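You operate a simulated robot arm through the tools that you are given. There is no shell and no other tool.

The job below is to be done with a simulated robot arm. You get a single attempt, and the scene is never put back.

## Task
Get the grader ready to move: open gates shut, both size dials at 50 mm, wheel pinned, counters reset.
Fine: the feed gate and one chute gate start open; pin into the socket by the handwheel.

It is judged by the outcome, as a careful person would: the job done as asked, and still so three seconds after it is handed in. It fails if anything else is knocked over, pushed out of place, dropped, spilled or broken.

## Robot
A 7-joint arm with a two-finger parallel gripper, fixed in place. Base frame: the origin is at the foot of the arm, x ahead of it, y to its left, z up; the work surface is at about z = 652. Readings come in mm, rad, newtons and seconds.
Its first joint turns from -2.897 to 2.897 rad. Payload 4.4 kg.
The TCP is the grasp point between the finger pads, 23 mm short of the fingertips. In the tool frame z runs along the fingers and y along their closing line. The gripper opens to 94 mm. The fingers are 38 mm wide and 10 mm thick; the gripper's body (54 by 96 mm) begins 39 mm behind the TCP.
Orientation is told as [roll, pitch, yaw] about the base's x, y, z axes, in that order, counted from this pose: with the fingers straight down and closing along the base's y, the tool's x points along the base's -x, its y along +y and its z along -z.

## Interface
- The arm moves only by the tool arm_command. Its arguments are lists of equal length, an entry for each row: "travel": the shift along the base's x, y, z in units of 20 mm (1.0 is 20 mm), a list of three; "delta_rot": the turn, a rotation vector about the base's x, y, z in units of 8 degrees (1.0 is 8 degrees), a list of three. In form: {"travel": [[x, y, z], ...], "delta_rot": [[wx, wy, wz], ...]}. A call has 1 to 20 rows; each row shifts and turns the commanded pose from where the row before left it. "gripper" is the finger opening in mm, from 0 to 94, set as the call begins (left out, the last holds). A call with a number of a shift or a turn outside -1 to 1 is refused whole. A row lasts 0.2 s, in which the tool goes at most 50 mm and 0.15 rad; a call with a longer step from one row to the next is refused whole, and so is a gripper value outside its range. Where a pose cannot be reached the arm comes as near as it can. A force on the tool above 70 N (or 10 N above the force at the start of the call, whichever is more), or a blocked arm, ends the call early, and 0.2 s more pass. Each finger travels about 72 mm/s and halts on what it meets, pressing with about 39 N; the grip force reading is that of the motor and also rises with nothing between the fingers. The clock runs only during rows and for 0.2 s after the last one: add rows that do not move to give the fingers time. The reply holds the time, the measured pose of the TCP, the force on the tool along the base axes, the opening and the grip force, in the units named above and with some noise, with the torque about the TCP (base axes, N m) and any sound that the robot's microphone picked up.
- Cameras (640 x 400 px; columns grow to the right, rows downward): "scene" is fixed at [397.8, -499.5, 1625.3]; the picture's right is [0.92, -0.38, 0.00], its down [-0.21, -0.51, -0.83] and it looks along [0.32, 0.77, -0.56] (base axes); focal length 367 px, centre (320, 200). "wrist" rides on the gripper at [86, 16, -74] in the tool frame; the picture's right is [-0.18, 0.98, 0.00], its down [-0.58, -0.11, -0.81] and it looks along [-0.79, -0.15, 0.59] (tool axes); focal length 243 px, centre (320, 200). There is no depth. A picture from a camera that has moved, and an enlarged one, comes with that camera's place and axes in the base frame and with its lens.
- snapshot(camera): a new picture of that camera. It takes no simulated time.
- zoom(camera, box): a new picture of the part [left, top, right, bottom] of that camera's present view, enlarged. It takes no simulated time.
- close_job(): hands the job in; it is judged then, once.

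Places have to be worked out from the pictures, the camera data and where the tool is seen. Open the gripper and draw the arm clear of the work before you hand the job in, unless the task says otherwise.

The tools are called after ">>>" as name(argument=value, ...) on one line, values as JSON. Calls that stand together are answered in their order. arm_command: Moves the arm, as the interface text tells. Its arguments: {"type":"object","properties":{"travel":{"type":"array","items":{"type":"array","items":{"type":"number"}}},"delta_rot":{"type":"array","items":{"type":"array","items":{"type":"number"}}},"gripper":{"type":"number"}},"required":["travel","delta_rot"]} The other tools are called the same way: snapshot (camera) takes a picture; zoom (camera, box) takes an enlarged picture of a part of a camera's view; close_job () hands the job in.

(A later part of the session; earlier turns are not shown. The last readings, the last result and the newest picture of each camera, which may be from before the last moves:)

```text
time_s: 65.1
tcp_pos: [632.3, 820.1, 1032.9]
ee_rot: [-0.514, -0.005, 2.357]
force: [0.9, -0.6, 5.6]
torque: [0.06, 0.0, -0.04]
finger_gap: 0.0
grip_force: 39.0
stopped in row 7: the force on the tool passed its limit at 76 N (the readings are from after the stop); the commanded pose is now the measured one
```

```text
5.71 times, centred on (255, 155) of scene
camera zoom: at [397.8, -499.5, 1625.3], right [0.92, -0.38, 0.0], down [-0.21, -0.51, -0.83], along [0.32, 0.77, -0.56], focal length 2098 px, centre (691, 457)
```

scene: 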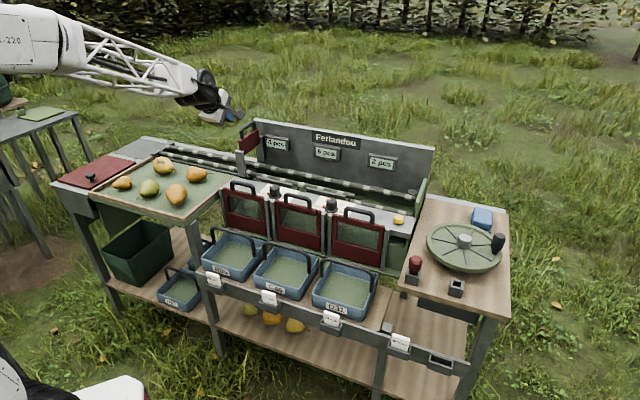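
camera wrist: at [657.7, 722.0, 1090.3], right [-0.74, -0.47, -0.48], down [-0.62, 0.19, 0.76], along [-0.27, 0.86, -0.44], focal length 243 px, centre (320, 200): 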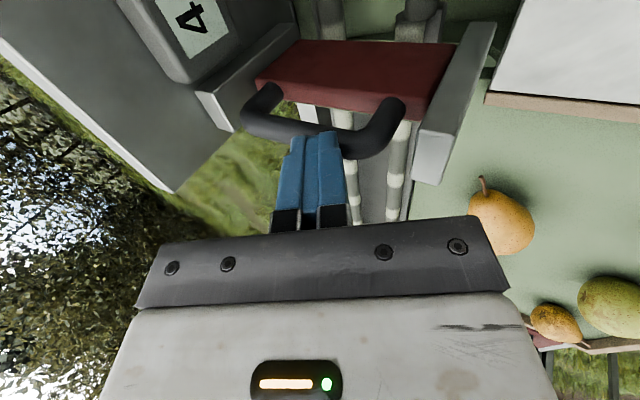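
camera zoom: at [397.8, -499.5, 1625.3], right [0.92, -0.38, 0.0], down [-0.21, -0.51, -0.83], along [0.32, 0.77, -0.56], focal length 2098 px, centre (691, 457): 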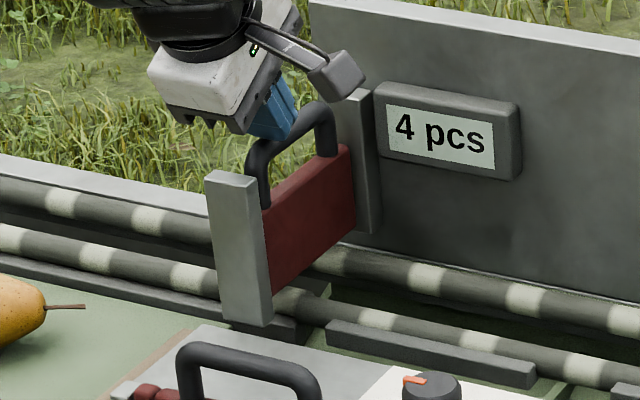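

Same height at both points (about 1032.7) with a hard stop, so the feed gate is shut. I'll lift clear, keep a 30° outward tilt, rotate the tool back to yaw 45°, and travel along to the yellow button.

>>> arm_command(travel=[[0, 0, 0.6], [-0.5, -0.5, 0.9], [-0.8, -0.8, 0.9], [-0.8, -0.8, 0.9], [-0.8, -0.8, 0.9], [-0.8, -0.8, 0.6], [-0.8, -0.8, 0], [0, 0, 0]], delta_rot=[[0, 0, 0], [0, 0, 0], [0, 0, 0], [0, 0, 0], [0, 0, 0], [0, 0, 0], [0, 0, 0], [0, 0, 0]])

>>> arm_command(travel=[[0.9, -0.9, 0], [0.9, -0.9, 0], [0.9, -0.9, 0], [0.9, -0.9, 0], [0.9, -0.9, 0], [0.9, -0.9, 0], [0.9, -0.9, 0], [0.9, -0.9, 0], [0.9, -0.9, 0], [0.9, -0.9, 0], [0.9, -0.9, 0], [0.9, -0.9, 0], [0, 0, 0]], delta_rot=[[0.3255, 0.3255, -0.8166], [0.3255, 0.3255, -0.8166], [0.3255, 0.3255, -0.8166], [0.3255, 0.3255, -0.8166], [0.3255, 0.3255, -0.8166], [0.3255, 0.3255, -0.8166], [0.3255, 0.3255, -0.8166], [0.3255, 0.3255, -0.8166], [0.3255, 0.3255, -0.8166], [0.3255, 0.3255, -0.8166], [0.3255, 0.3255, -0.8166], [0.3255, 0.3255, -0.8166], [0, 0, 0]])

>>> snapshot(camera="scene")

>>> snapshot(camera="wrist")

```text
time_s: 66.9
tcp_pos: [543.6, 726.6, 1128.7]
ee_rot: [-0.515, -0.004, 2.353]
force: [-0.1, 0.3, 0.1]
torque: [0.03, 0.01, 0.0]
finger_gap: 0.2
grip_force: 39.6
```

```text
time_s: 69.7
tcp_pos: [758.6, 513.8, 1126.6]
ee_rot: [0.001, -0.52, 0.782]
force: [0.8, 0.0, -0.4]
torque: [0.0, -0.04, 0.0]
finger_gap: 0.0
grip_force: 38.7
```

```text
taken
```

scene: 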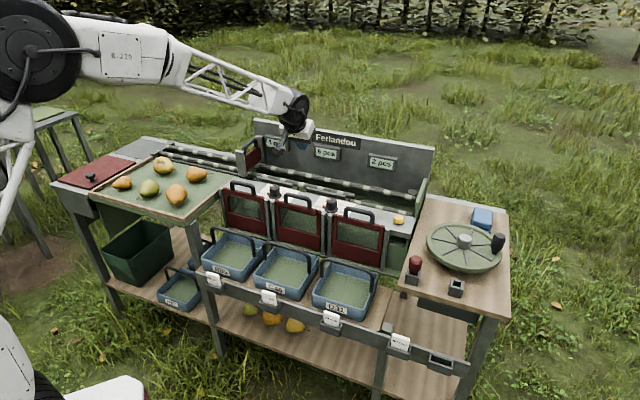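

```text
taken
camera wrist: at [667.3, 444.6, 1149.9], right [-0.58, 0.81, 0.09], down [0.15, 0.0, 0.99], along [0.8, 0.59, -0.12], focal length 243 px, centre (320, 200)
```

wrist: 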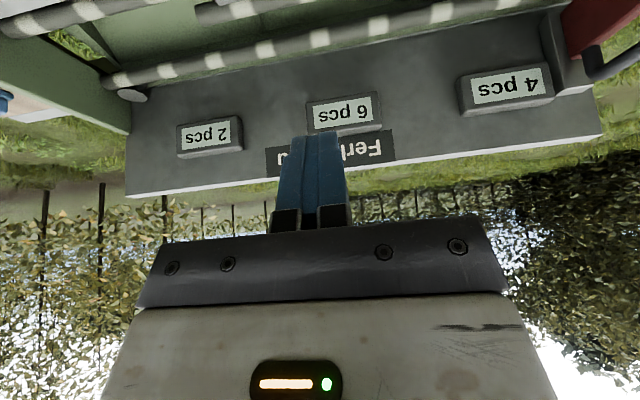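

The feed gate is shut in the scene view. I'll continue towards the button at about (s 504, d 920), staying above the handles.

>>> arm_command(travel=[[0.859, -0.941, -0.423], [0.859, -0.941, -0.423], [0.859, -0.941, -0.423], [0.859, -0.941, -0.423], [0.859, -0.941, -0.423], [0.859, -0.941, -0.423], [0.859, -0.941, -0.423], [0.859, -0.941, -0.423], [0.859, -0.941, -0.423], [0.859, -0.941, -0.423], [0.859, -0.941, -0.423], [0.859, -0.941, -0.423], [0.859, -0.941, -0.423], [0, 0, 0]], delta_rot=[[0, 0, 0], [0, 0, 0], [0, 0, 0], [0, 0, 0], [0, 0, 0], [0, 0, 0], [0, 0, 0], [0, 0, 0], [0, 0, 0], [0, 0, 0], [0, 0, 0], [0, 0, 0], [0, 0, 0], [0, 0, 0]])

>>> snapshot(camera="wrist")

>>> zoom(camera="scene", box=[320, 120, 480, 250])

```text
time_s: 72.7
tcp_pos: [984.1, 268.4, 1019.1]
ee_rot: [-0.001, -0.519, 0.785]
force: [-0.7, 0.4, 0.1]
torque: [0.04, -0.04, -0.03]
finger_gap: 0.3
grip_force: 39.2
```

```text
taken
camera wrist: at [893.5, 200.4, 1041.5], right [-0.58, 0.81, 0.09], down [0.15, 0.0, 0.99], along [0.8, 0.59, -0.12], focal length 243 px, centre (320, 200)
```

wrist: 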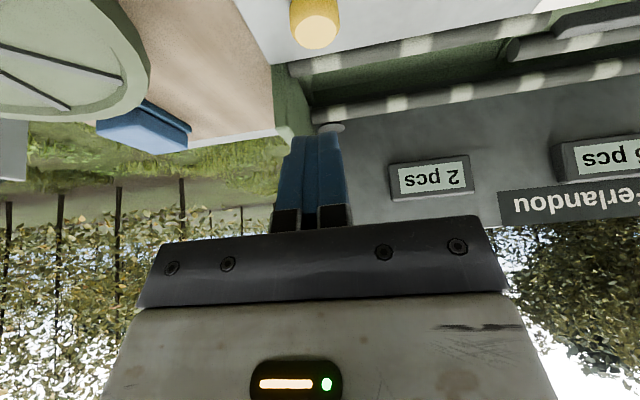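

```text
3.08 times, centred on (400, 185) of scene
camera zoom: at [397.8, -499.5, 1625.3], right [0.92, -0.38, 0.0], down [-0.21, -0.51, -0.83], along [0.32, 0.77, -0.56], focal length 1129 px, centre (74, 246)
```

zoom: 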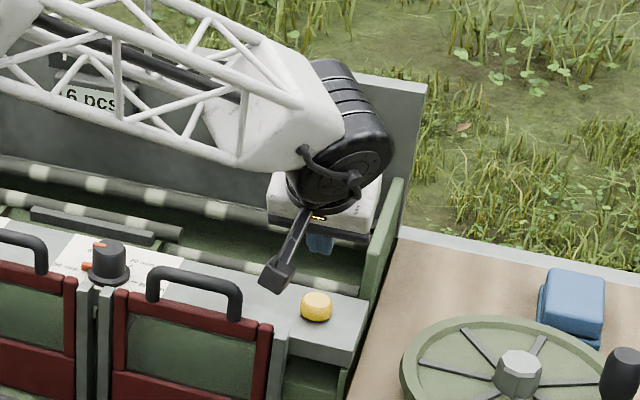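

The tool is aligned with the button (about s 504.5, d 924, top z≈904). I'll move over it and stop about 15 mm above.

>>> arm_command(travel=[[0.3525, 0.379, -0.86], [0.3525, 0.379, -0.86], [0.3525, 0.379, -0.86], [0.3525, 0.379, -0.86], [0, 0, 0]], delta_rot=[[0, 0, 0], [0, 0, 0], [0, 0, 0], [0, 0, 0], [0, 0, 0]])

>>> snapshot(camera="wrist")

>>> zoom(camera="scene", box=[340, 150, 460, 250])

```text
time_s: 73.9
tcp_pos: [1010.5, 298.4, 949.1]
ee_rot: [0.001, -0.518, 0.785]
force: [0.7, 1.0, -0.5]
torque: [0.04, -0.04, 0.01]
finger_gap: 0.0
grip_force: 38.8
```

```text
taken
camera wrist: at [918.6, 230.8, 971.9], right [-0.58, 0.81, 0.09], down [0.15, 0.0, 0.99], along [0.8, 0.59, -0.12], focal length 243 px, centre (320, 200)
```

wrist: 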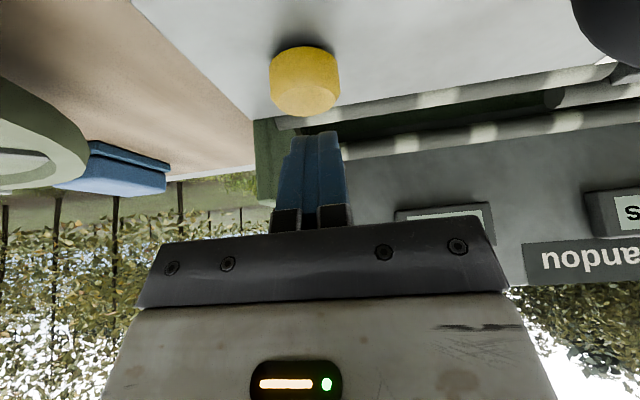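

```text
4.00 times, centred on (400, 200) of scene
camera zoom: at [397.8, -499.5, 1625.3], right [0.92, -0.38, 0.0], down [-0.21, -0.51, -0.83], along [0.32, 0.77, -0.56], focal length 1468 px, centre (0, 200)
```

zoom: 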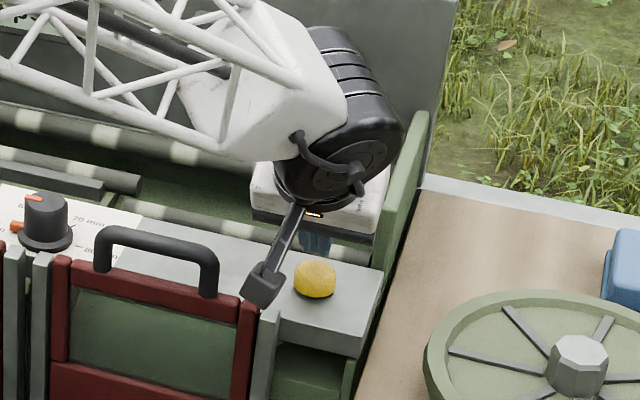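

The button is at (505.6, 924), nearly under the fingertips. I'll shift 2 mm and press down gently.

>>> arm_command(travel=[[0.07, -0.07, -0.2], [0, 0, -0.2], [0, 0, -0.2], [0, 0, -0.2], [0, 0, -0.15], [0, 0, 0]], delta_rot=[[0, 0, 0], [0, 0, 0], [0, 0, 0], [0, 0, 0], [0, 0, 0], [0, 0, 0]])

>>> snapshot(camera="wrist")

>>> snapshot(camera="scene")

```text
time_s: 75.3
tcp_pos: [1011.6, 298.9, 930.5]
ee_rot: [-0.001, -0.52, 0.786]
force: [0.4, -1.5, 11.8]
torque: [-0.08, 0.06, 0.03]
finger_gap: 0.0
grip_force: 39.3
heard: click
```

```text
taken
camera wrist: at [920.9, 230.2, 953.5], right [-0.58, 0.81, 0.09], down [0.15, 0.0, 0.99], along [0.8, 0.59, -0.12], focal length 243 px, centre (320, 200)
```

wrist: 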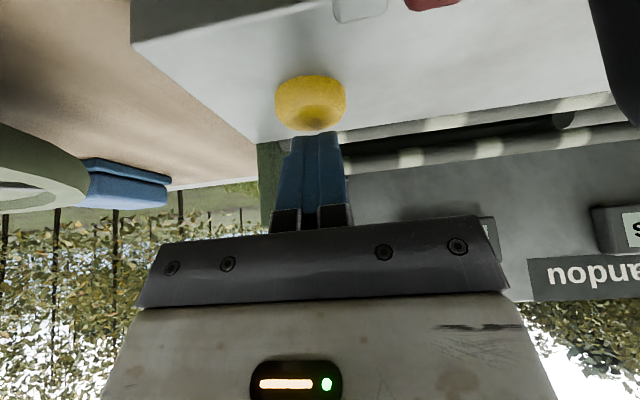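

```text
taken
```

scene: 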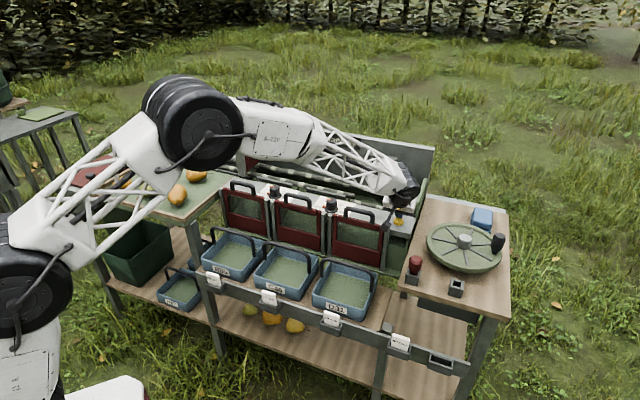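

I heard a click. I'll hold briefly, then release and lift to read the counters.

>>> arm_command(travel=[[0, 0, 0], [0, 0, 0], [0, 0, 0], [0, 0, 0.5], [0, 0, 1], [0, 0, 1], [-0.5, -0.5, 1], [-0.5, -0.5, 0.5], [0, 0, 0]], delta_rot=[[0, 0, 0], [0, 0, 0], [0, 0, 0], [0, 0, 0], [0, 0, 0], [0, 0, 0], [0, 0, 0], [0, 0, 0], [0, 0, 0]])

>>> snapshot(camera="wrist")

>>> snapshot(camera="scene")

```text
time_s: 77.3
tcp_pos: [989.4, 277.4, 1010.7]
ee_rot: [0.001, -0.519, 0.783]
force: [-0.1, 0.7, 1.1]
torque: [-0.01, -0.01, -0.02]
finger_gap: 0.0
grip_force: 39.0
```

```text
taken
camera wrist: at [898.6, 209.4, 1033.5], right [-0.58, 0.81, 0.09], down [0.15, 0.0, 0.99], along [0.8, 0.59, -0.12], focal length 243 px, centre (320, 200)
```

wrist: 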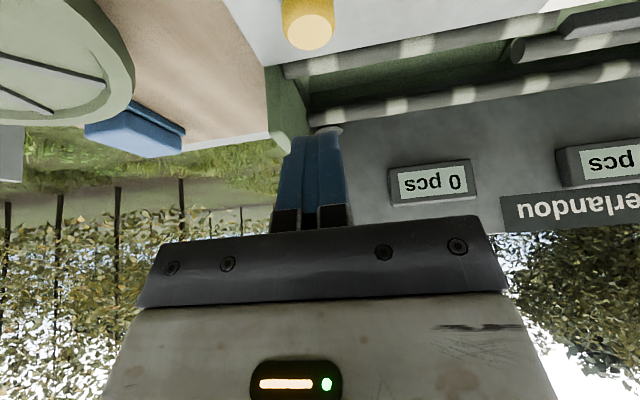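

```text
taken
```

scene: 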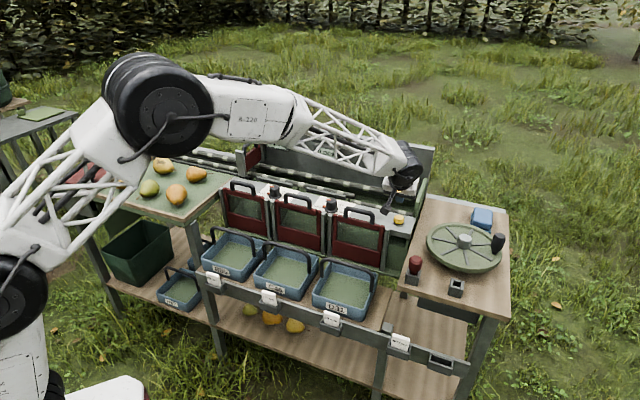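

The third counter reads 0 pcs; I'll verify the others once the arm is out of the way. Now for the pin: I'll level the tool and move to a viewpoint over the handwheel table.

>>> arm_command(travel=[[-0.35, -0.957, 0.22], [-0.35, -0.957, 0.22], [-0.35, -0.957, 0.22], [-0.35, -0.957, 0.22], [-0.35, -0.957, 0.22], [-0.35, -0.957, 0.22], [-0.35, -0.957, 0.22], [-0.35, -0.957, 0.22], [-0.35, -0.957, 0.22], [-0.35, -0.957, 0.22], [-0.35, -0.957, 0.22], [-0.35, -0.957, 0.22], [-0.35, -0.957, 0.22], [-0.35, -0.957, 0.22], [-0.35, -0.957, 0.22], [-0.35, -0.957, 0.22], [0, 0, 0]], delta_rot=[[0, 0, 0], [0, 0, 0], [-0.6575, 0.6575, 0], [-0.6575, 0.6575, 0], [-0.6575, 0.6575, 0], [-0.6575, 0.6575, 0], [0, 0, 0], [0, 0, 0], [0, 0, 0], [0, 0, 0], [0, 0, 0], [0, 0, 0], [0, 0, 0], [0, 0, 0], [0, 0, 0], [0, 0, 0], [0, 0, 0]])

>>> snapshot(camera="wrist")

>>> snapshot(camera="scene")

```text
time_s: 80.9
tcp_pos: [879.2, -26.6, 1076.6]
ee_rot: [-0.003, 0.002, 0.786]
force: [-0.9, -1.1, -0.2]
torque: [-0.03, -0.02, -0.02]
finger_gap: 0.0
grip_force: 39.3
```

```text
taken
camera wrist: at [805.8, -77.3, 1152.9], right [-0.56, 0.83, 0.0], down [0.49, 0.34, 0.81], along [0.67, 0.45, -0.59], focal length 243 px, centre (320, 200)
```

wrist: 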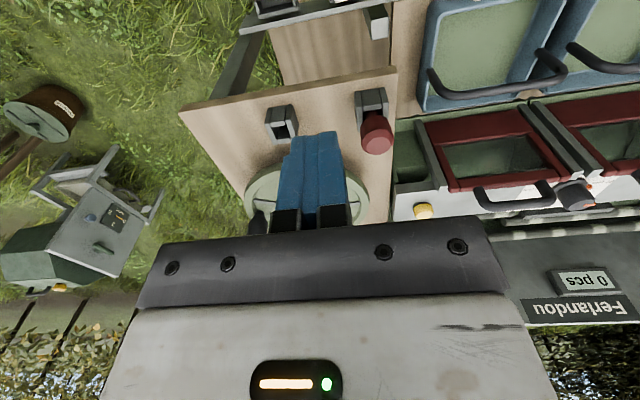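

```text
taken
```

scene: 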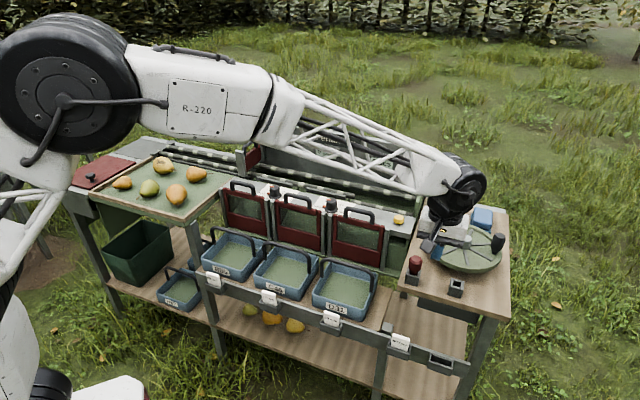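

>>> zoom(camera="wrist", box=[240, 70, 420, 230])

>>> zoom(camera="scene", box=[395, 240, 485, 310])

>>> zoom(camera="wrist", box=[500, 240, 640, 330])

```text
2.50 times, centred on (330, 150) of wrist
camera zoom: at [805.8, -77.3, 1152.9], right [-0.56, 0.83, 0.0], down [0.49, 0.34, 0.81], along [0.67, 0.45, -0.59], focal length 606 px, centre (295, 325)
```

zoom: 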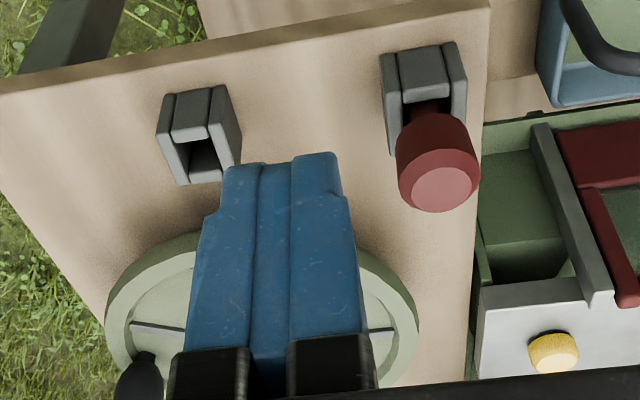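

```text
5.71 times, centred on (440, 275) of scene
camera zoom: at [397.8, -499.5, 1625.3], right [0.92, -0.38, 0.0], down [-0.21, -0.51, -0.83], along [0.32, 0.77, -0.56], focal length 2098 px, centre (-366, -229)
```

zoom: 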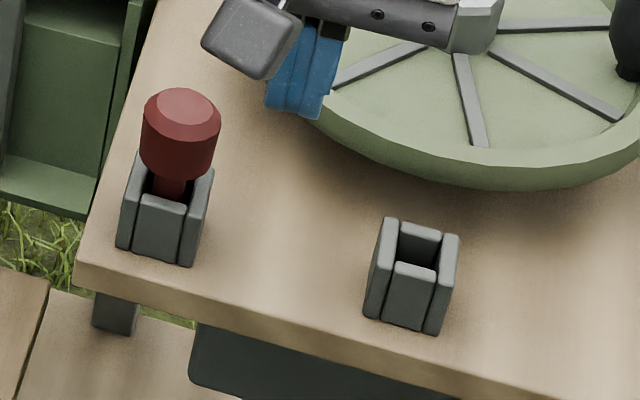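

```text
4.44 times, centred on (570, 285) of wrist
camera zoom: at [805.8, -77.3, 1152.9], right [-0.56, 0.83, 0.0], down [0.49, 0.34, 0.81], along [0.67, 0.45, -0.59], focal length 1078 px, centre (-791, -178)
```

zoom: 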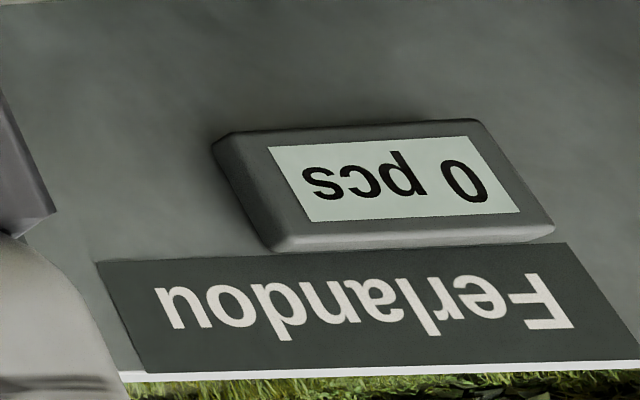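

Counters 2 and 3 both read 0. The pin head is about 36 mm across, top at (s 593, d 707, z≈943), standing in a square holder. The matching empty socket is near (s 708, d 703), right by the wheel rim. First I'll test whether a vertical tool can reach over the socket (about 997 mm out), staying high.

>>> arm_command(travel=[[0.84, 0.16, -0.5], [0.84, 0.16, -0.5], [0.84, 0.16, -0.5], [0.84, 0.16, -0.5], [0.84, 0.16, -0.5], [0.84, 0.16, -0.5], [0.84, 0.16, -0.5], [0, 0, 0], [0, 0, 0]], delta_rot=[[0, 0, 0], [0, 0, 0], [0, 0, 0], [0, 0, 0], [0, 0, 0], [0, 0, 0], [0, 0, 0], [0, 0, 0], [0, 0, 0]], gripper=56)

>>> snapshot(camera="wrist")

>>> snapshot(camera="scene")

```text
time_s: 82.9
tcp_pos: [998.7, -2.7, 1011.4]
ee_rot: [-0.003, 0.002, 0.787]
force: [-0.8, 0.2, 1.0]
torque: [0.04, 0.01, 0.02]
finger_gap: 56.0
grip_force: 0.1
```

```text
taken
camera wrist: at [924.4, -53.6, 1086.9], right [-0.56, 0.83, 0.0], down [0.49, 0.34, 0.81], along [0.67, 0.45, -0.59], focal length 243 px, centre (320, 200)
```

wrist: 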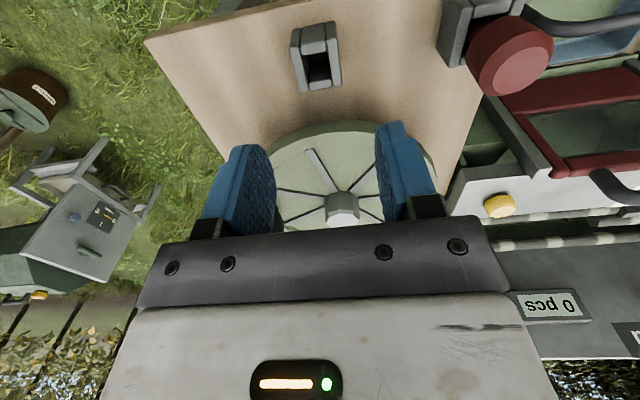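

```text
taken
```

scene: 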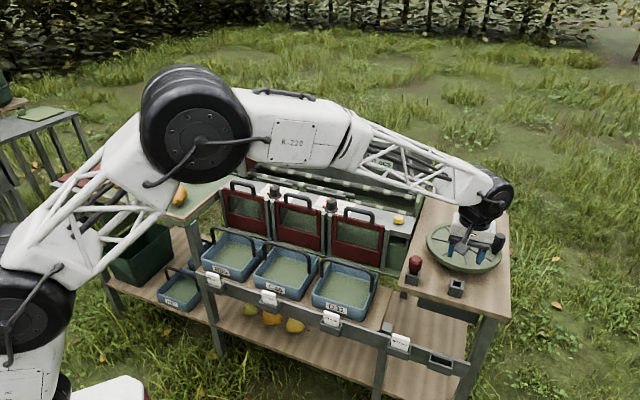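

The vertical tool reaches here fine. I'll zoom on the socket and pin for accurate positions.

>>> zoom(camera="wrist", box=[260, 0, 380, 110])

>>> zoom(camera="wrist", box=[430, 0, 570, 110])

>>> zoom(camera="wrist", box=[220, 60, 460, 240])

```text
3.64 times, centred on (320, 55) of wrist
camera zoom: at [924.4, -53.6, 1086.9], right [-0.56, 0.83, 0.0], down [0.49, 0.34, 0.81], along [0.67, 0.45, -0.59], focal length 882 px, centre (320, 727)
```

zoom: 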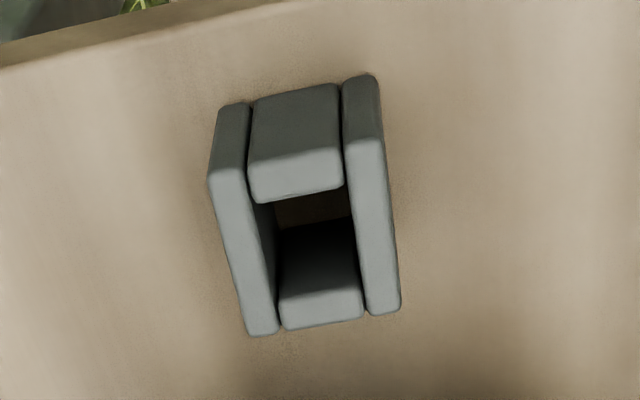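

```text
3.64 times, centred on (500, 55) of wrist
camera zoom: at [924.4, -53.6, 1086.9], right [-0.56, 0.83, 0.0], down [0.49, 0.34, 0.81], along [0.67, 0.45, -0.59], focal length 882 px, centre (-334, 727)
```

zoom: 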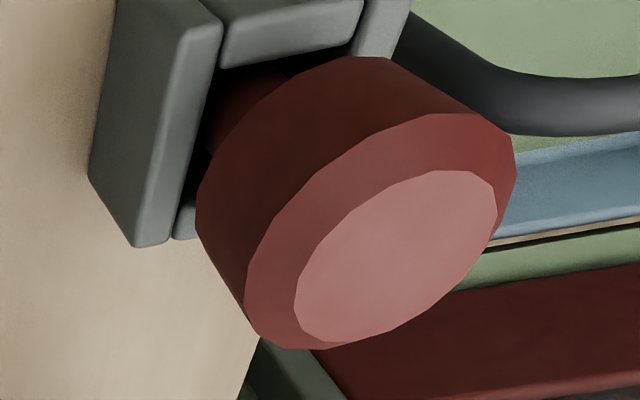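

```text
2.22 times, centred on (340, 150) of wrist
camera zoom: at [924.4, -53.6, 1086.9], right [-0.56, 0.83, 0.0], down [0.49, 0.34, 0.81], along [0.67, 0.45, -0.59], focal length 539 px, centre (276, 311)
```

zoom: 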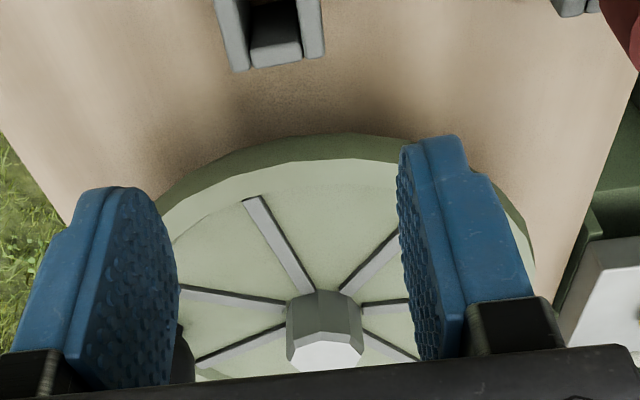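

Socket rim centre: (s 710, d 708, z 888), with a hole about 21 mm square. Pin axis: about (s 592, d 706.5), head top at z≈943. I'll move over the pin with the fingers open along s.

>>> arm_command(travel=[[-0.671, 0.6975, 0], [-0.671, 0.6975, 0], [-0.671, 0.6975, 0], [-0.671, 0.6975, 0], [-0.671, 0.6975, 0], [-0.671, 0.6975, 0], [0, 0, 0]], delta_rot=[[0, 0, 0], [0, 0, 0], [0, 0, 0], [0, 0, 0], [0, 0, 0], [0, 0, 0], [0, 0, 0]], gripper=64)

>>> snapshot(camera="wrist")

>>> zoom(camera="wrist", box=[250, 20, 390, 140])

>>> zoom(camera="scene", box=[380, 190, 500, 310])

```text
time_s: 84.5
tcp_pos: [913.6, 77.3, 1010.9]
ee_rot: [-0.002, 0.002, 0.785]
force: [-0.4, 0.6, 0.4]
torque: [0.01, -0.05, 0.03]
finger_gap: 64.1
grip_force: 0.0
```

```text
taken
camera wrist: at [841.8, 27.7, 1086.3], right [-0.56, 0.83, 0.0], down [0.49, 0.34, 0.81], along [0.67, 0.45, -0.59], focal length 243 px, centre (320, 200)
```

wrist: 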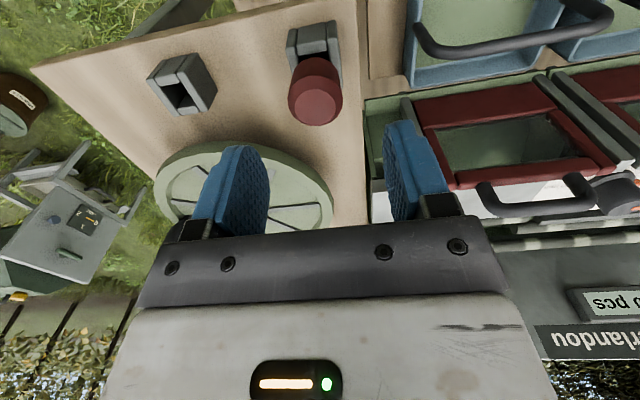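

```text
3.33 times, centred on (320, 80) of wrist
camera zoom: at [841.8, 27.7, 1086.3], right [-0.56, 0.83, 0.0], down [0.49, 0.34, 0.81], along [0.67, 0.45, -0.59], focal length 809 px, centre (320, 600)
```

zoom: 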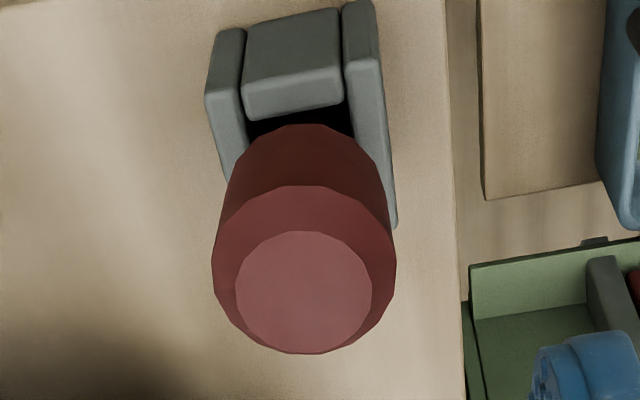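

```text
3.33 times, centred on (440, 250) of scene
camera zoom: at [397.8, -499.5, 1625.3], right [0.92, -0.38, 0.0], down [-0.21, -0.51, -0.83], along [0.32, 0.77, -0.56], focal length 1224 px, centre (-80, 33)
```

zoom: 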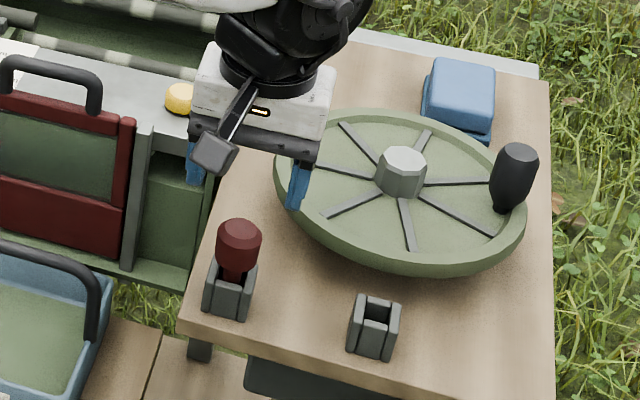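

The pin is about +4 mm in s and +5 mm in d from the tool. I'll correct and lower to just above the head to verify alignment.

>>> arm_command(travel=[[0.33, 0.025, 0], [0, 0, -0.85], [0, 0, -0.85], [0, 0, 0], [0, 0, 0]], delta_rot=[[0, 0, 0], [0, 0, 0], [0, 0, 0], [0, 0, 0], [0, 0, 0]])

>>> zoom(camera="wrist", box=[200, 20, 440, 220])

>>> zoom(camera="scene", box=[380, 220, 470, 300])

```text
time_s: 85.7
tcp_pos: [922.8, 77.4, 974.6]
ee_rot: [-0.001, 0.001, 0.785]
force: [0.1, -0.3, 0.9]
torque: [-0.01, 0.01, 0.06]
finger_gap: 64.1
grip_force: 0.1
```

```text
2.00 times, centred on (320, 120) of wrist
camera zoom: at [849.8, 28.4, 1050.8], right [-0.56, 0.83, 0.0], down [0.49, 0.34, 0.81], along [0.67, 0.45, -0.59], focal length 485 px, centre (320, 360)
```

zoom: 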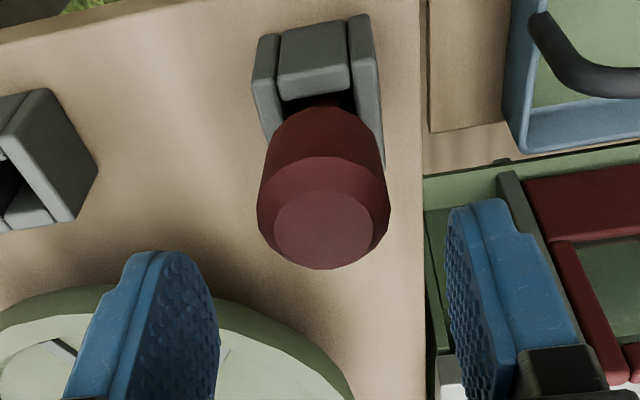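

```text
5.00 times, centred on (425, 260) of scene
camera zoom: at [397.8, -499.5, 1625.3], right [0.92, -0.38, 0.0], down [-0.21, -0.51, -0.83], along [0.32, 0.77, -0.56], focal length 1835 px, centre (-205, -100)
```

zoom: 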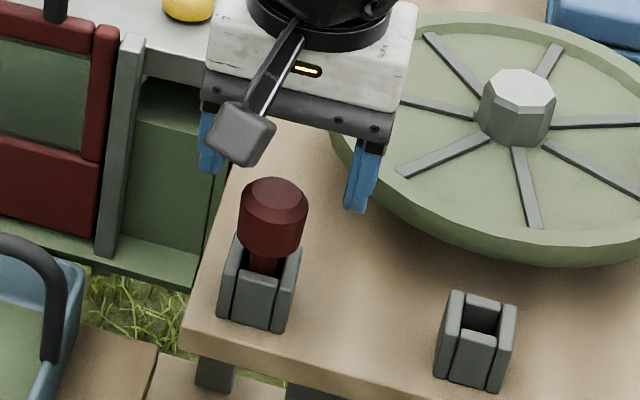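

Aligned within about 1–2 mm. I'll make a small correction and descend around the head.

>>> arm_command(travel=[[-0.078, 0.007, -0.4], [0, 0, -0.6], [0, 0, -0.6], [0, 0, -0.5], [0, 0, -0.3], [0, 0, 0]], delta_rot=[[0, 0, 0], [0, 0, 0], [0, 0, 0], [0, 0, 0], [0, 0, 0], [0, 0, 0]])

>>> zoom(camera="wrist", box=[200, 20, 440, 240])

>>> zoom(camera="scene", box=[380, 220, 470, 300])

```text
time_s: 87.1
tcp_pos: [922.3, 79.4, 927.1]
ee_rot: [-0.003, 0.001, 0.787]
force: [0.5, 0.4, -0.3]
torque: [-0.04, 0.01, 0.01]
finger_gap: 63.8
grip_force: 0.1
```

```text
1.82 times, centred on (320, 130) of wrist
camera zoom: at [849.1, 28.6, 1002.9], right [-0.56, 0.83, 0.0], down [0.49, 0.34, 0.81], along [0.67, 0.45, -0.59], focal length 441 px, centre (320, 327)
```

zoom: 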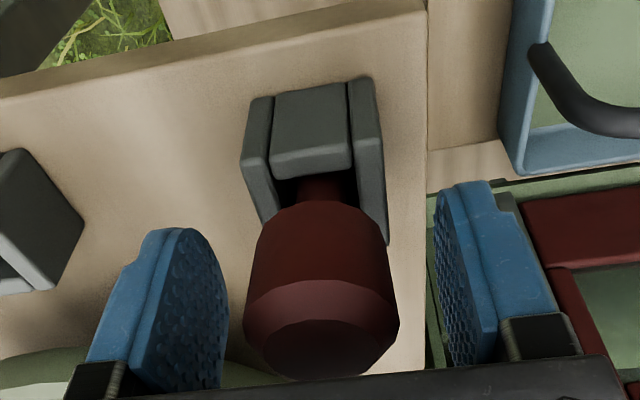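

```text
5.00 times, centred on (425, 260) of scene
camera zoom: at [397.8, -499.5, 1625.3], right [0.92, -0.38, 0.0], down [-0.21, -0.51, -0.83], along [0.32, 0.77, -0.56], focal length 1835 px, centre (-205, -100)
```

zoom: 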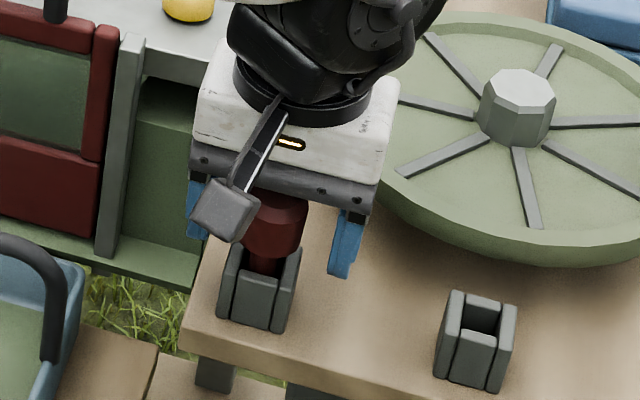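

The head is between the pads and centred. Closing on it.

>>> arm_command(travel=[[0, 0, 0], [0, 0, 0], [0, 0, 0], [0, 0, 0]], delta_rot=[[0, 0, 0], [0, 0, 0], [0, 0, 0], [0, 0, 0]], gripper=20)

>>> zoom(camera="wrist", box=[200, 20, 440, 240])

```text
time_s: 88.1
tcp_pos: [922.5, 78.9, 926.3]
ee_rot: [0.0, 0.003, 0.785]
force: [-0.2, -0.3, -0.1]
torque: [-0.04, -0.04, -0.02]
finger_gap: 35.1
grip_force: 38.7
```

```text
1.82 times, centred on (320, 130) of wrist
camera zoom: at [849.2, 28.6, 1003.1], right [-0.56, 0.83, 0.0], down [0.49, 0.34, 0.81], along [0.67, 0.45, -0.59], focal length 441 px, centre (320, 327)
```

zoom: 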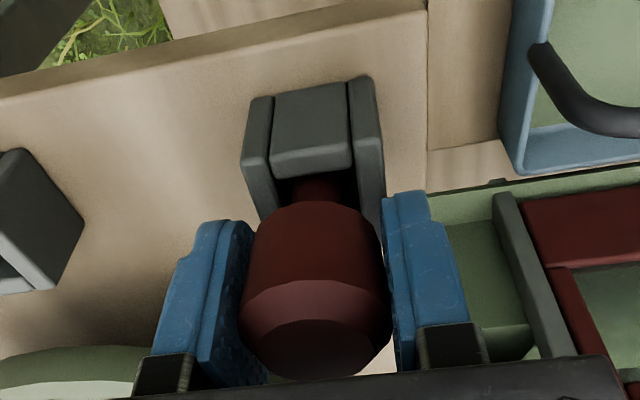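

Gripped at 35.1 mm with no side load. Lifting straight up.

>>> arm_command(travel=[[0, 0, 0.4], [0, 0, 0.6], [0, 0, 0.7], [0, 0, 0.7], [0, 0, 0.7], [0, 0, 0], [0, 0, 0]], delta_rot=[[0, 0, 0], [0, 0, 0], [0, 0, 0], [0, 0, 0], [0, 0, 0], [0, 0, 0], [0, 0, 0]])

>>> snapshot(camera="wrist")

>>> zoom(camera="scene", box=[380, 200, 490, 300])

```text
time_s: 89.7
tcp_pos: [922.0, 77.8, 990.2]
ee_rot: [0.0, 0.001, 0.786]
force: [0.4, -0.8, -1.5]
torque: [0.01, 0.01, -0.02]
finger_gap: 35.1
grip_force: 38.6
```

```text
taken
camera wrist: at [849.2, 28.6, 1064.9], right [-0.56, 0.83, 0.0], down [0.49, 0.34, 0.81], along [0.67, 0.45, -0.59], focal length 243 px, centre (320, 200)
```

wrist: 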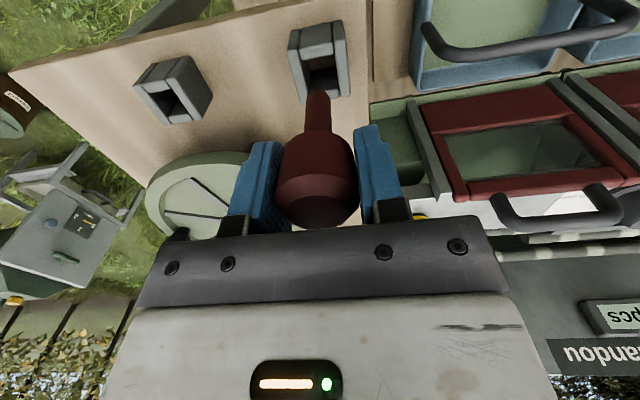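

```text
4.00 times, centred on (435, 250) of scene
camera zoom: at [397.8, -499.5, 1625.3], right [0.92, -0.38, 0.0], down [-0.21, -0.51, -0.83], along [0.32, 0.77, -0.56], focal length 1468 px, centre (-140, 0)
```

zoom: 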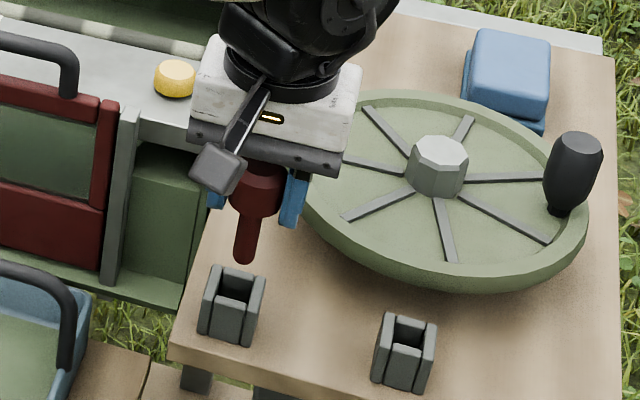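

The pin is out and hanging straight. I'll zoom to measure the offset between the empty holder and the target socket.

>>> zoom(camera="wrist", box=[120, 10, 360, 140])

>>> zoom(camera="scene", box=[400, 255, 480, 305])

```text
2.67 times, centred on (240, 75) of wrist
camera zoom: at [849.2, 28.6, 1064.9], right [-0.56, 0.83, 0.0], down [0.49, 0.34, 0.81], along [0.67, 0.45, -0.59], focal length 647 px, centre (533, 533)
```

zoom: 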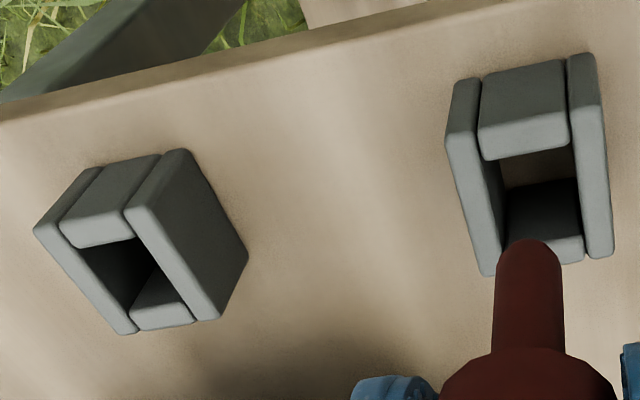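

```text
8.00 times, centred on (440, 280) of scene
camera zoom: at [397.8, -499.5, 1625.3], right [0.92, -0.38, 0.0], down [-0.21, -0.51, -0.83], along [0.32, 0.77, -0.56], focal length 2936 px, centre (-640, -440)
```

zoom: 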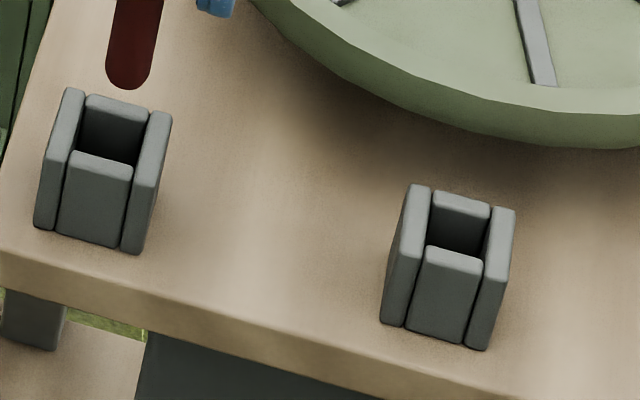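

The socket offset from the holder is about +115.5 mm in s and -1 mm in d. I'll carry the pin over there at this height and then check alignment visually.

>>> arm_command(travel=[[0.675, -0.687, 0], [0.675, -0.687, 0], [0.675, -0.687, 0], [0.675, -0.687, 0], [0.675, -0.687, 0], [0.675, -0.687, 0], [0, 0, 0], [0, 0, 0]], delta_rot=[[0, 0, 0], [0, 0, 0], [0, 0, 0], [0, 0, 0], [0, 0, 0], [0, 0, 0], [0, 0, 0], [0, 0, 0]])

>>> zoom(camera="wrist", box=[230, 10, 410, 150])

>>> zoom(camera="scene", box=[420, 235, 500, 305])

```text
time_s: 91.5
tcp_pos: [1003.3, -1.8, 989.5]
ee_rot: [-0.003, 0.003, 0.785]
force: [0.7, -0.7, -0.4]
torque: [-0.05, -0.03, 0.03]
finger_gap: 34.9
grip_force: 38.6
```

```text
2.86 times, centred on (320, 80) of wrist
camera zoom: at [931.0, -52.5, 1064.6], right [-0.56, 0.83, 0.0], down [0.49, 0.34, 0.81], along [0.67, 0.45, -0.59], focal length 693 px, centre (320, 543)
```

zoom: 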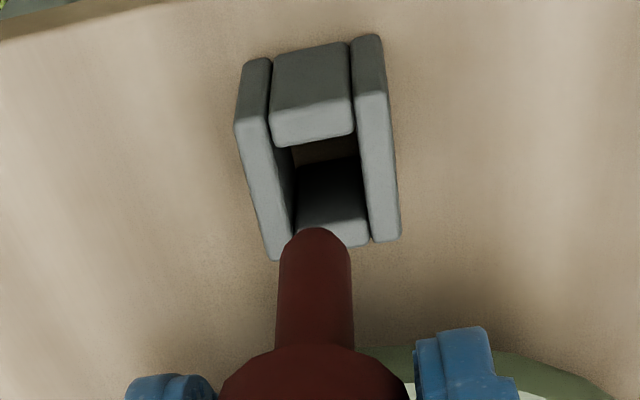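

```text
5.71 times, centred on (460, 270) of scene
camera zoom: at [397.8, -499.5, 1625.3], right [0.92, -0.38, 0.0], down [-0.21, -0.51, -0.83], along [0.32, 0.77, -0.56], focal length 2098 px, centre (-480, -200)
```

zoom: 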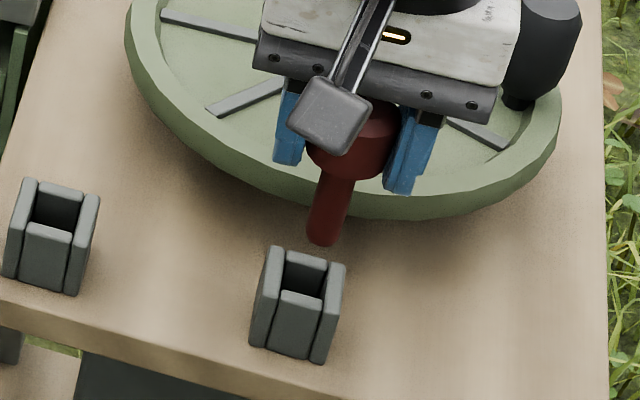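

The pin-to-socket geometry now matches the pin-to-holder reference within about 1 mm. I'll make a small correction (-0.8 mm in d) and lower 22 mm to bring the tip close to the rim for a final check.

>>> arm_command(travel=[[-0.021, -0.035, -0.3], [0, 0, -0.4], [0, 0, -0.4], [0, 0, 0], [0, 0, 0]], delta_rot=[[0, 0, 0], [0, 0, 0], [0, 0, 0], [0, 0, 0], [0, 0, 0]])

>>> zoom(camera="wrist", box=[250, 20, 390, 140])

>>> zoom(camera="scene", box=[430, 255, 490, 305])

```text
time_s: 92.7
tcp_pos: [1002.8, -3.6, 968.2]
ee_rot: [-0.001, 0.002, 0.787]
force: [-0.3, 0.5, 0.0]
torque: [-0.01, 0.02, -0.02]
finger_gap: 35.1
grip_force: 38.7
```

```text
3.33 times, centred on (320, 80) of wrist
camera zoom: at [929.9, -53.4, 1043.6], right [-0.56, 0.83, 0.0], down [0.49, 0.34, 0.81], along [0.67, 0.45, -0.59], focal length 809 px, centre (320, 600)
```

zoom: 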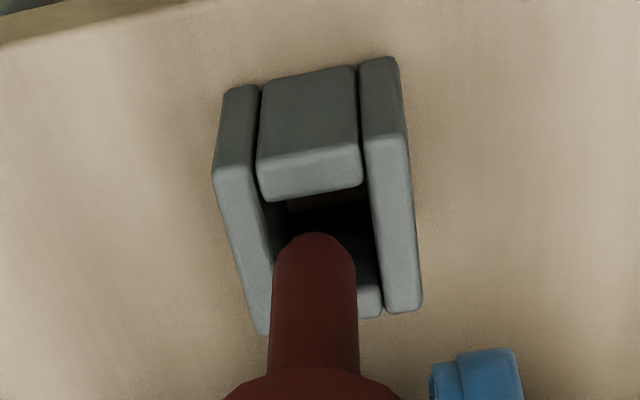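

```text
8.00 times, centred on (460, 280) of scene
camera zoom: at [397.8, -499.5, 1625.3], right [0.92, -0.38, 0.0], down [-0.21, -0.51, -0.83], along [0.32, 0.77, -0.56], focal length 2936 px, centre (-800, -440)
```

zoom: 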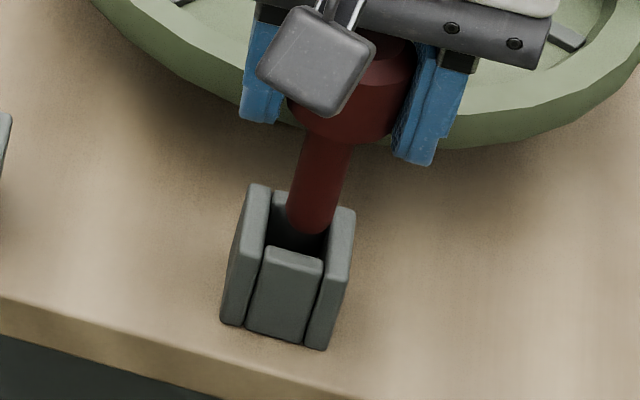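

The tip is just at the rim. I'll zoom tighter to check centring before lowering it in.

>>> zoom(camera="scene", box=[446, 268, 476, 300])

>>> zoom(camera="wrist", box=[280, 30, 360, 125])

```text
12.50 times, centred on (461, 284) of scene
camera zoom: at [397.8, -499.5, 1625.3], right [0.92, -0.38, 0.0], down [-0.21, -0.51, -0.83], along [0.32, 0.77, -0.56], focal length 4588 px, centre (-1442, -850)
```

zoom: 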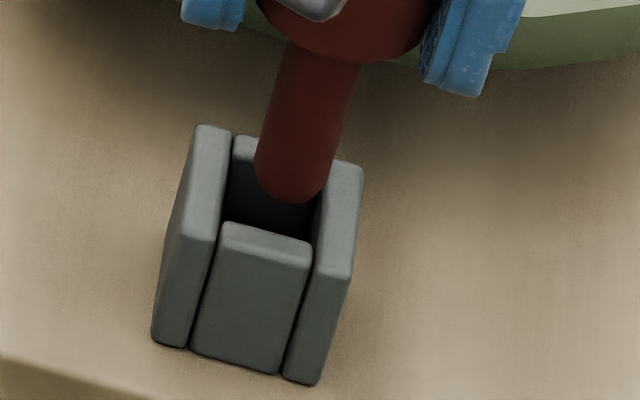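

```text
4.21 times, centred on (320, 78) of wrist
camera zoom: at [929.9, -53.4, 1043.6], right [-0.56, 0.83, 0.0], down [0.49, 0.34, 0.81], along [0.67, 0.45, -0.59], focal length 1022 px, centre (320, 716)
```

zoom: 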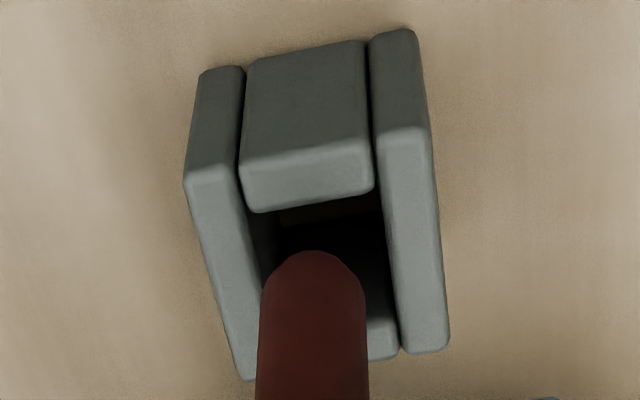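

Both cameras agree the pin is about 1.6 mm too far in +s relative to the hole. I'll correct that and lower slowly while watching the force.

>>> arm_command(travel=[[-0.0315, 0.0815, 0], [0, 0, 0], [0, 0, -0.2], [0, 0, -0.2], [0, 0, -0.2], [0, 0, 0]], delta_rot=[[0, 0, 0], [0, 0, 0], [0, 0, 0], [0, 0, 0], [0, 0, 0], [0, 0, 0]])

>>> zoom(camera="scene", box=[446, 268, 476, 300])

>>> zoom(camera="wrist", box=[280, 30, 360, 125])

```text
time_s: 94.1
tcp_pos: [1001.3, -3.4, 955.2]
ee_rot: [-0.002, 0.001, 0.786]
force: [0.2, -1.4, -1.2]
torque: [-0.02, 0.01, -0.02]
finger_gap: 35.0
grip_force: 39.0
```

```text
12.50 times, centred on (461, 284) of scene
camera zoom: at [397.8, -499.5, 1625.3], right [0.92, -0.38, 0.0], down [-0.21, -0.51, -0.83], along [0.32, 0.77, -0.56], focal length 4588 px, centre (-1442, -850)
```

zoom: 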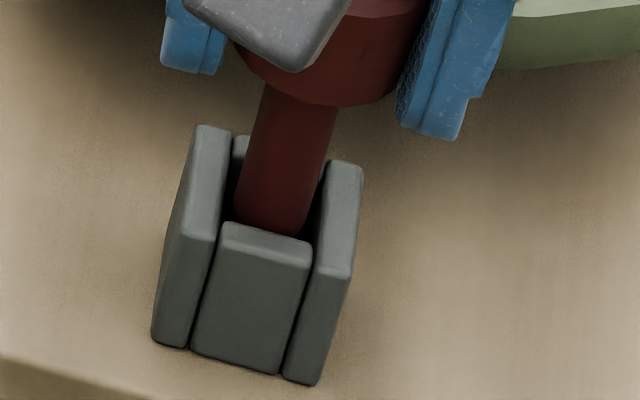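

```text
4.21 times, centred on (320, 78) of wrist
camera zoom: at [928.8, -52.2, 1030.4], right [-0.56, 0.83, 0.0], down [0.49, 0.34, 0.81], along [0.67, 0.45, -0.59], focal length 1022 px, centre (320, 716)
```

zoom: 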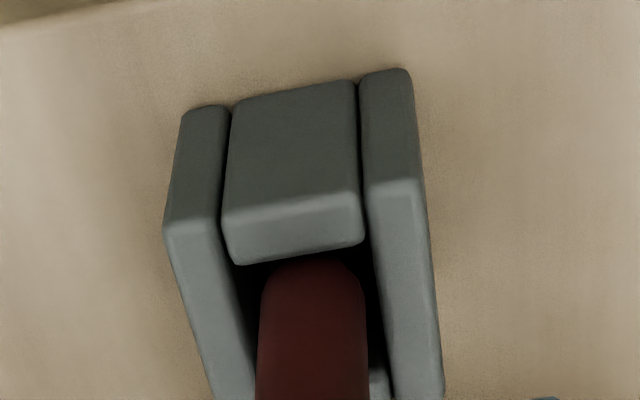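

The tip has entered the hole cleanly with no force. I'll keep lowering towards the seated height (TCP ≈ 926–928).

>>> arm_command(travel=[[0, 0, -0.2], [0, 0, -0.2], [0, 0, -0.2], [0, 0, -0.2], [0, 0, 0]], delta_rot=[[0, 0, 0], [0, 0, 0], [0, 0, 0], [0, 0, 0], [0, 0, 0]])

>>> zoom(camera="scene", box=[440, 255, 484, 300])

```text
time_s: 95.3
tcp_pos: [1002.2, -1.3, 941.5]
ee_rot: [-0.003, 0.002, 0.786]
force: [-0.1, -0.5, -0.9]
torque: [0.02, -0.01, -0.03]
finger_gap: 35.2
grip_force: 39.0
```

```text
8.89 times, centred on (462, 278) of scene
camera zoom: at [397.8, -499.5, 1625.3], right [0.92, -0.38, 0.0], down [-0.21, -0.51, -0.83], along [0.32, 0.77, -0.56], focal length 3263 px, centre (-942, -489)
```

zoom: 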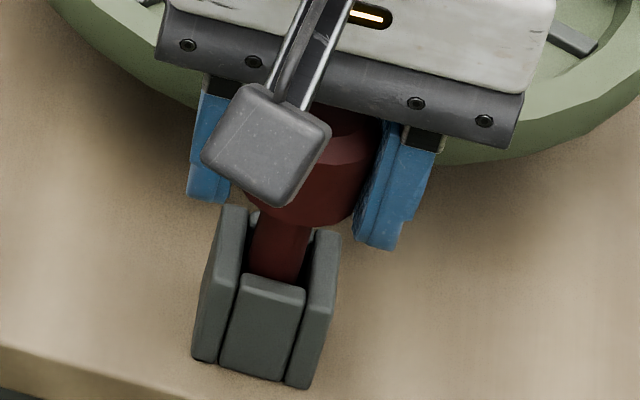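

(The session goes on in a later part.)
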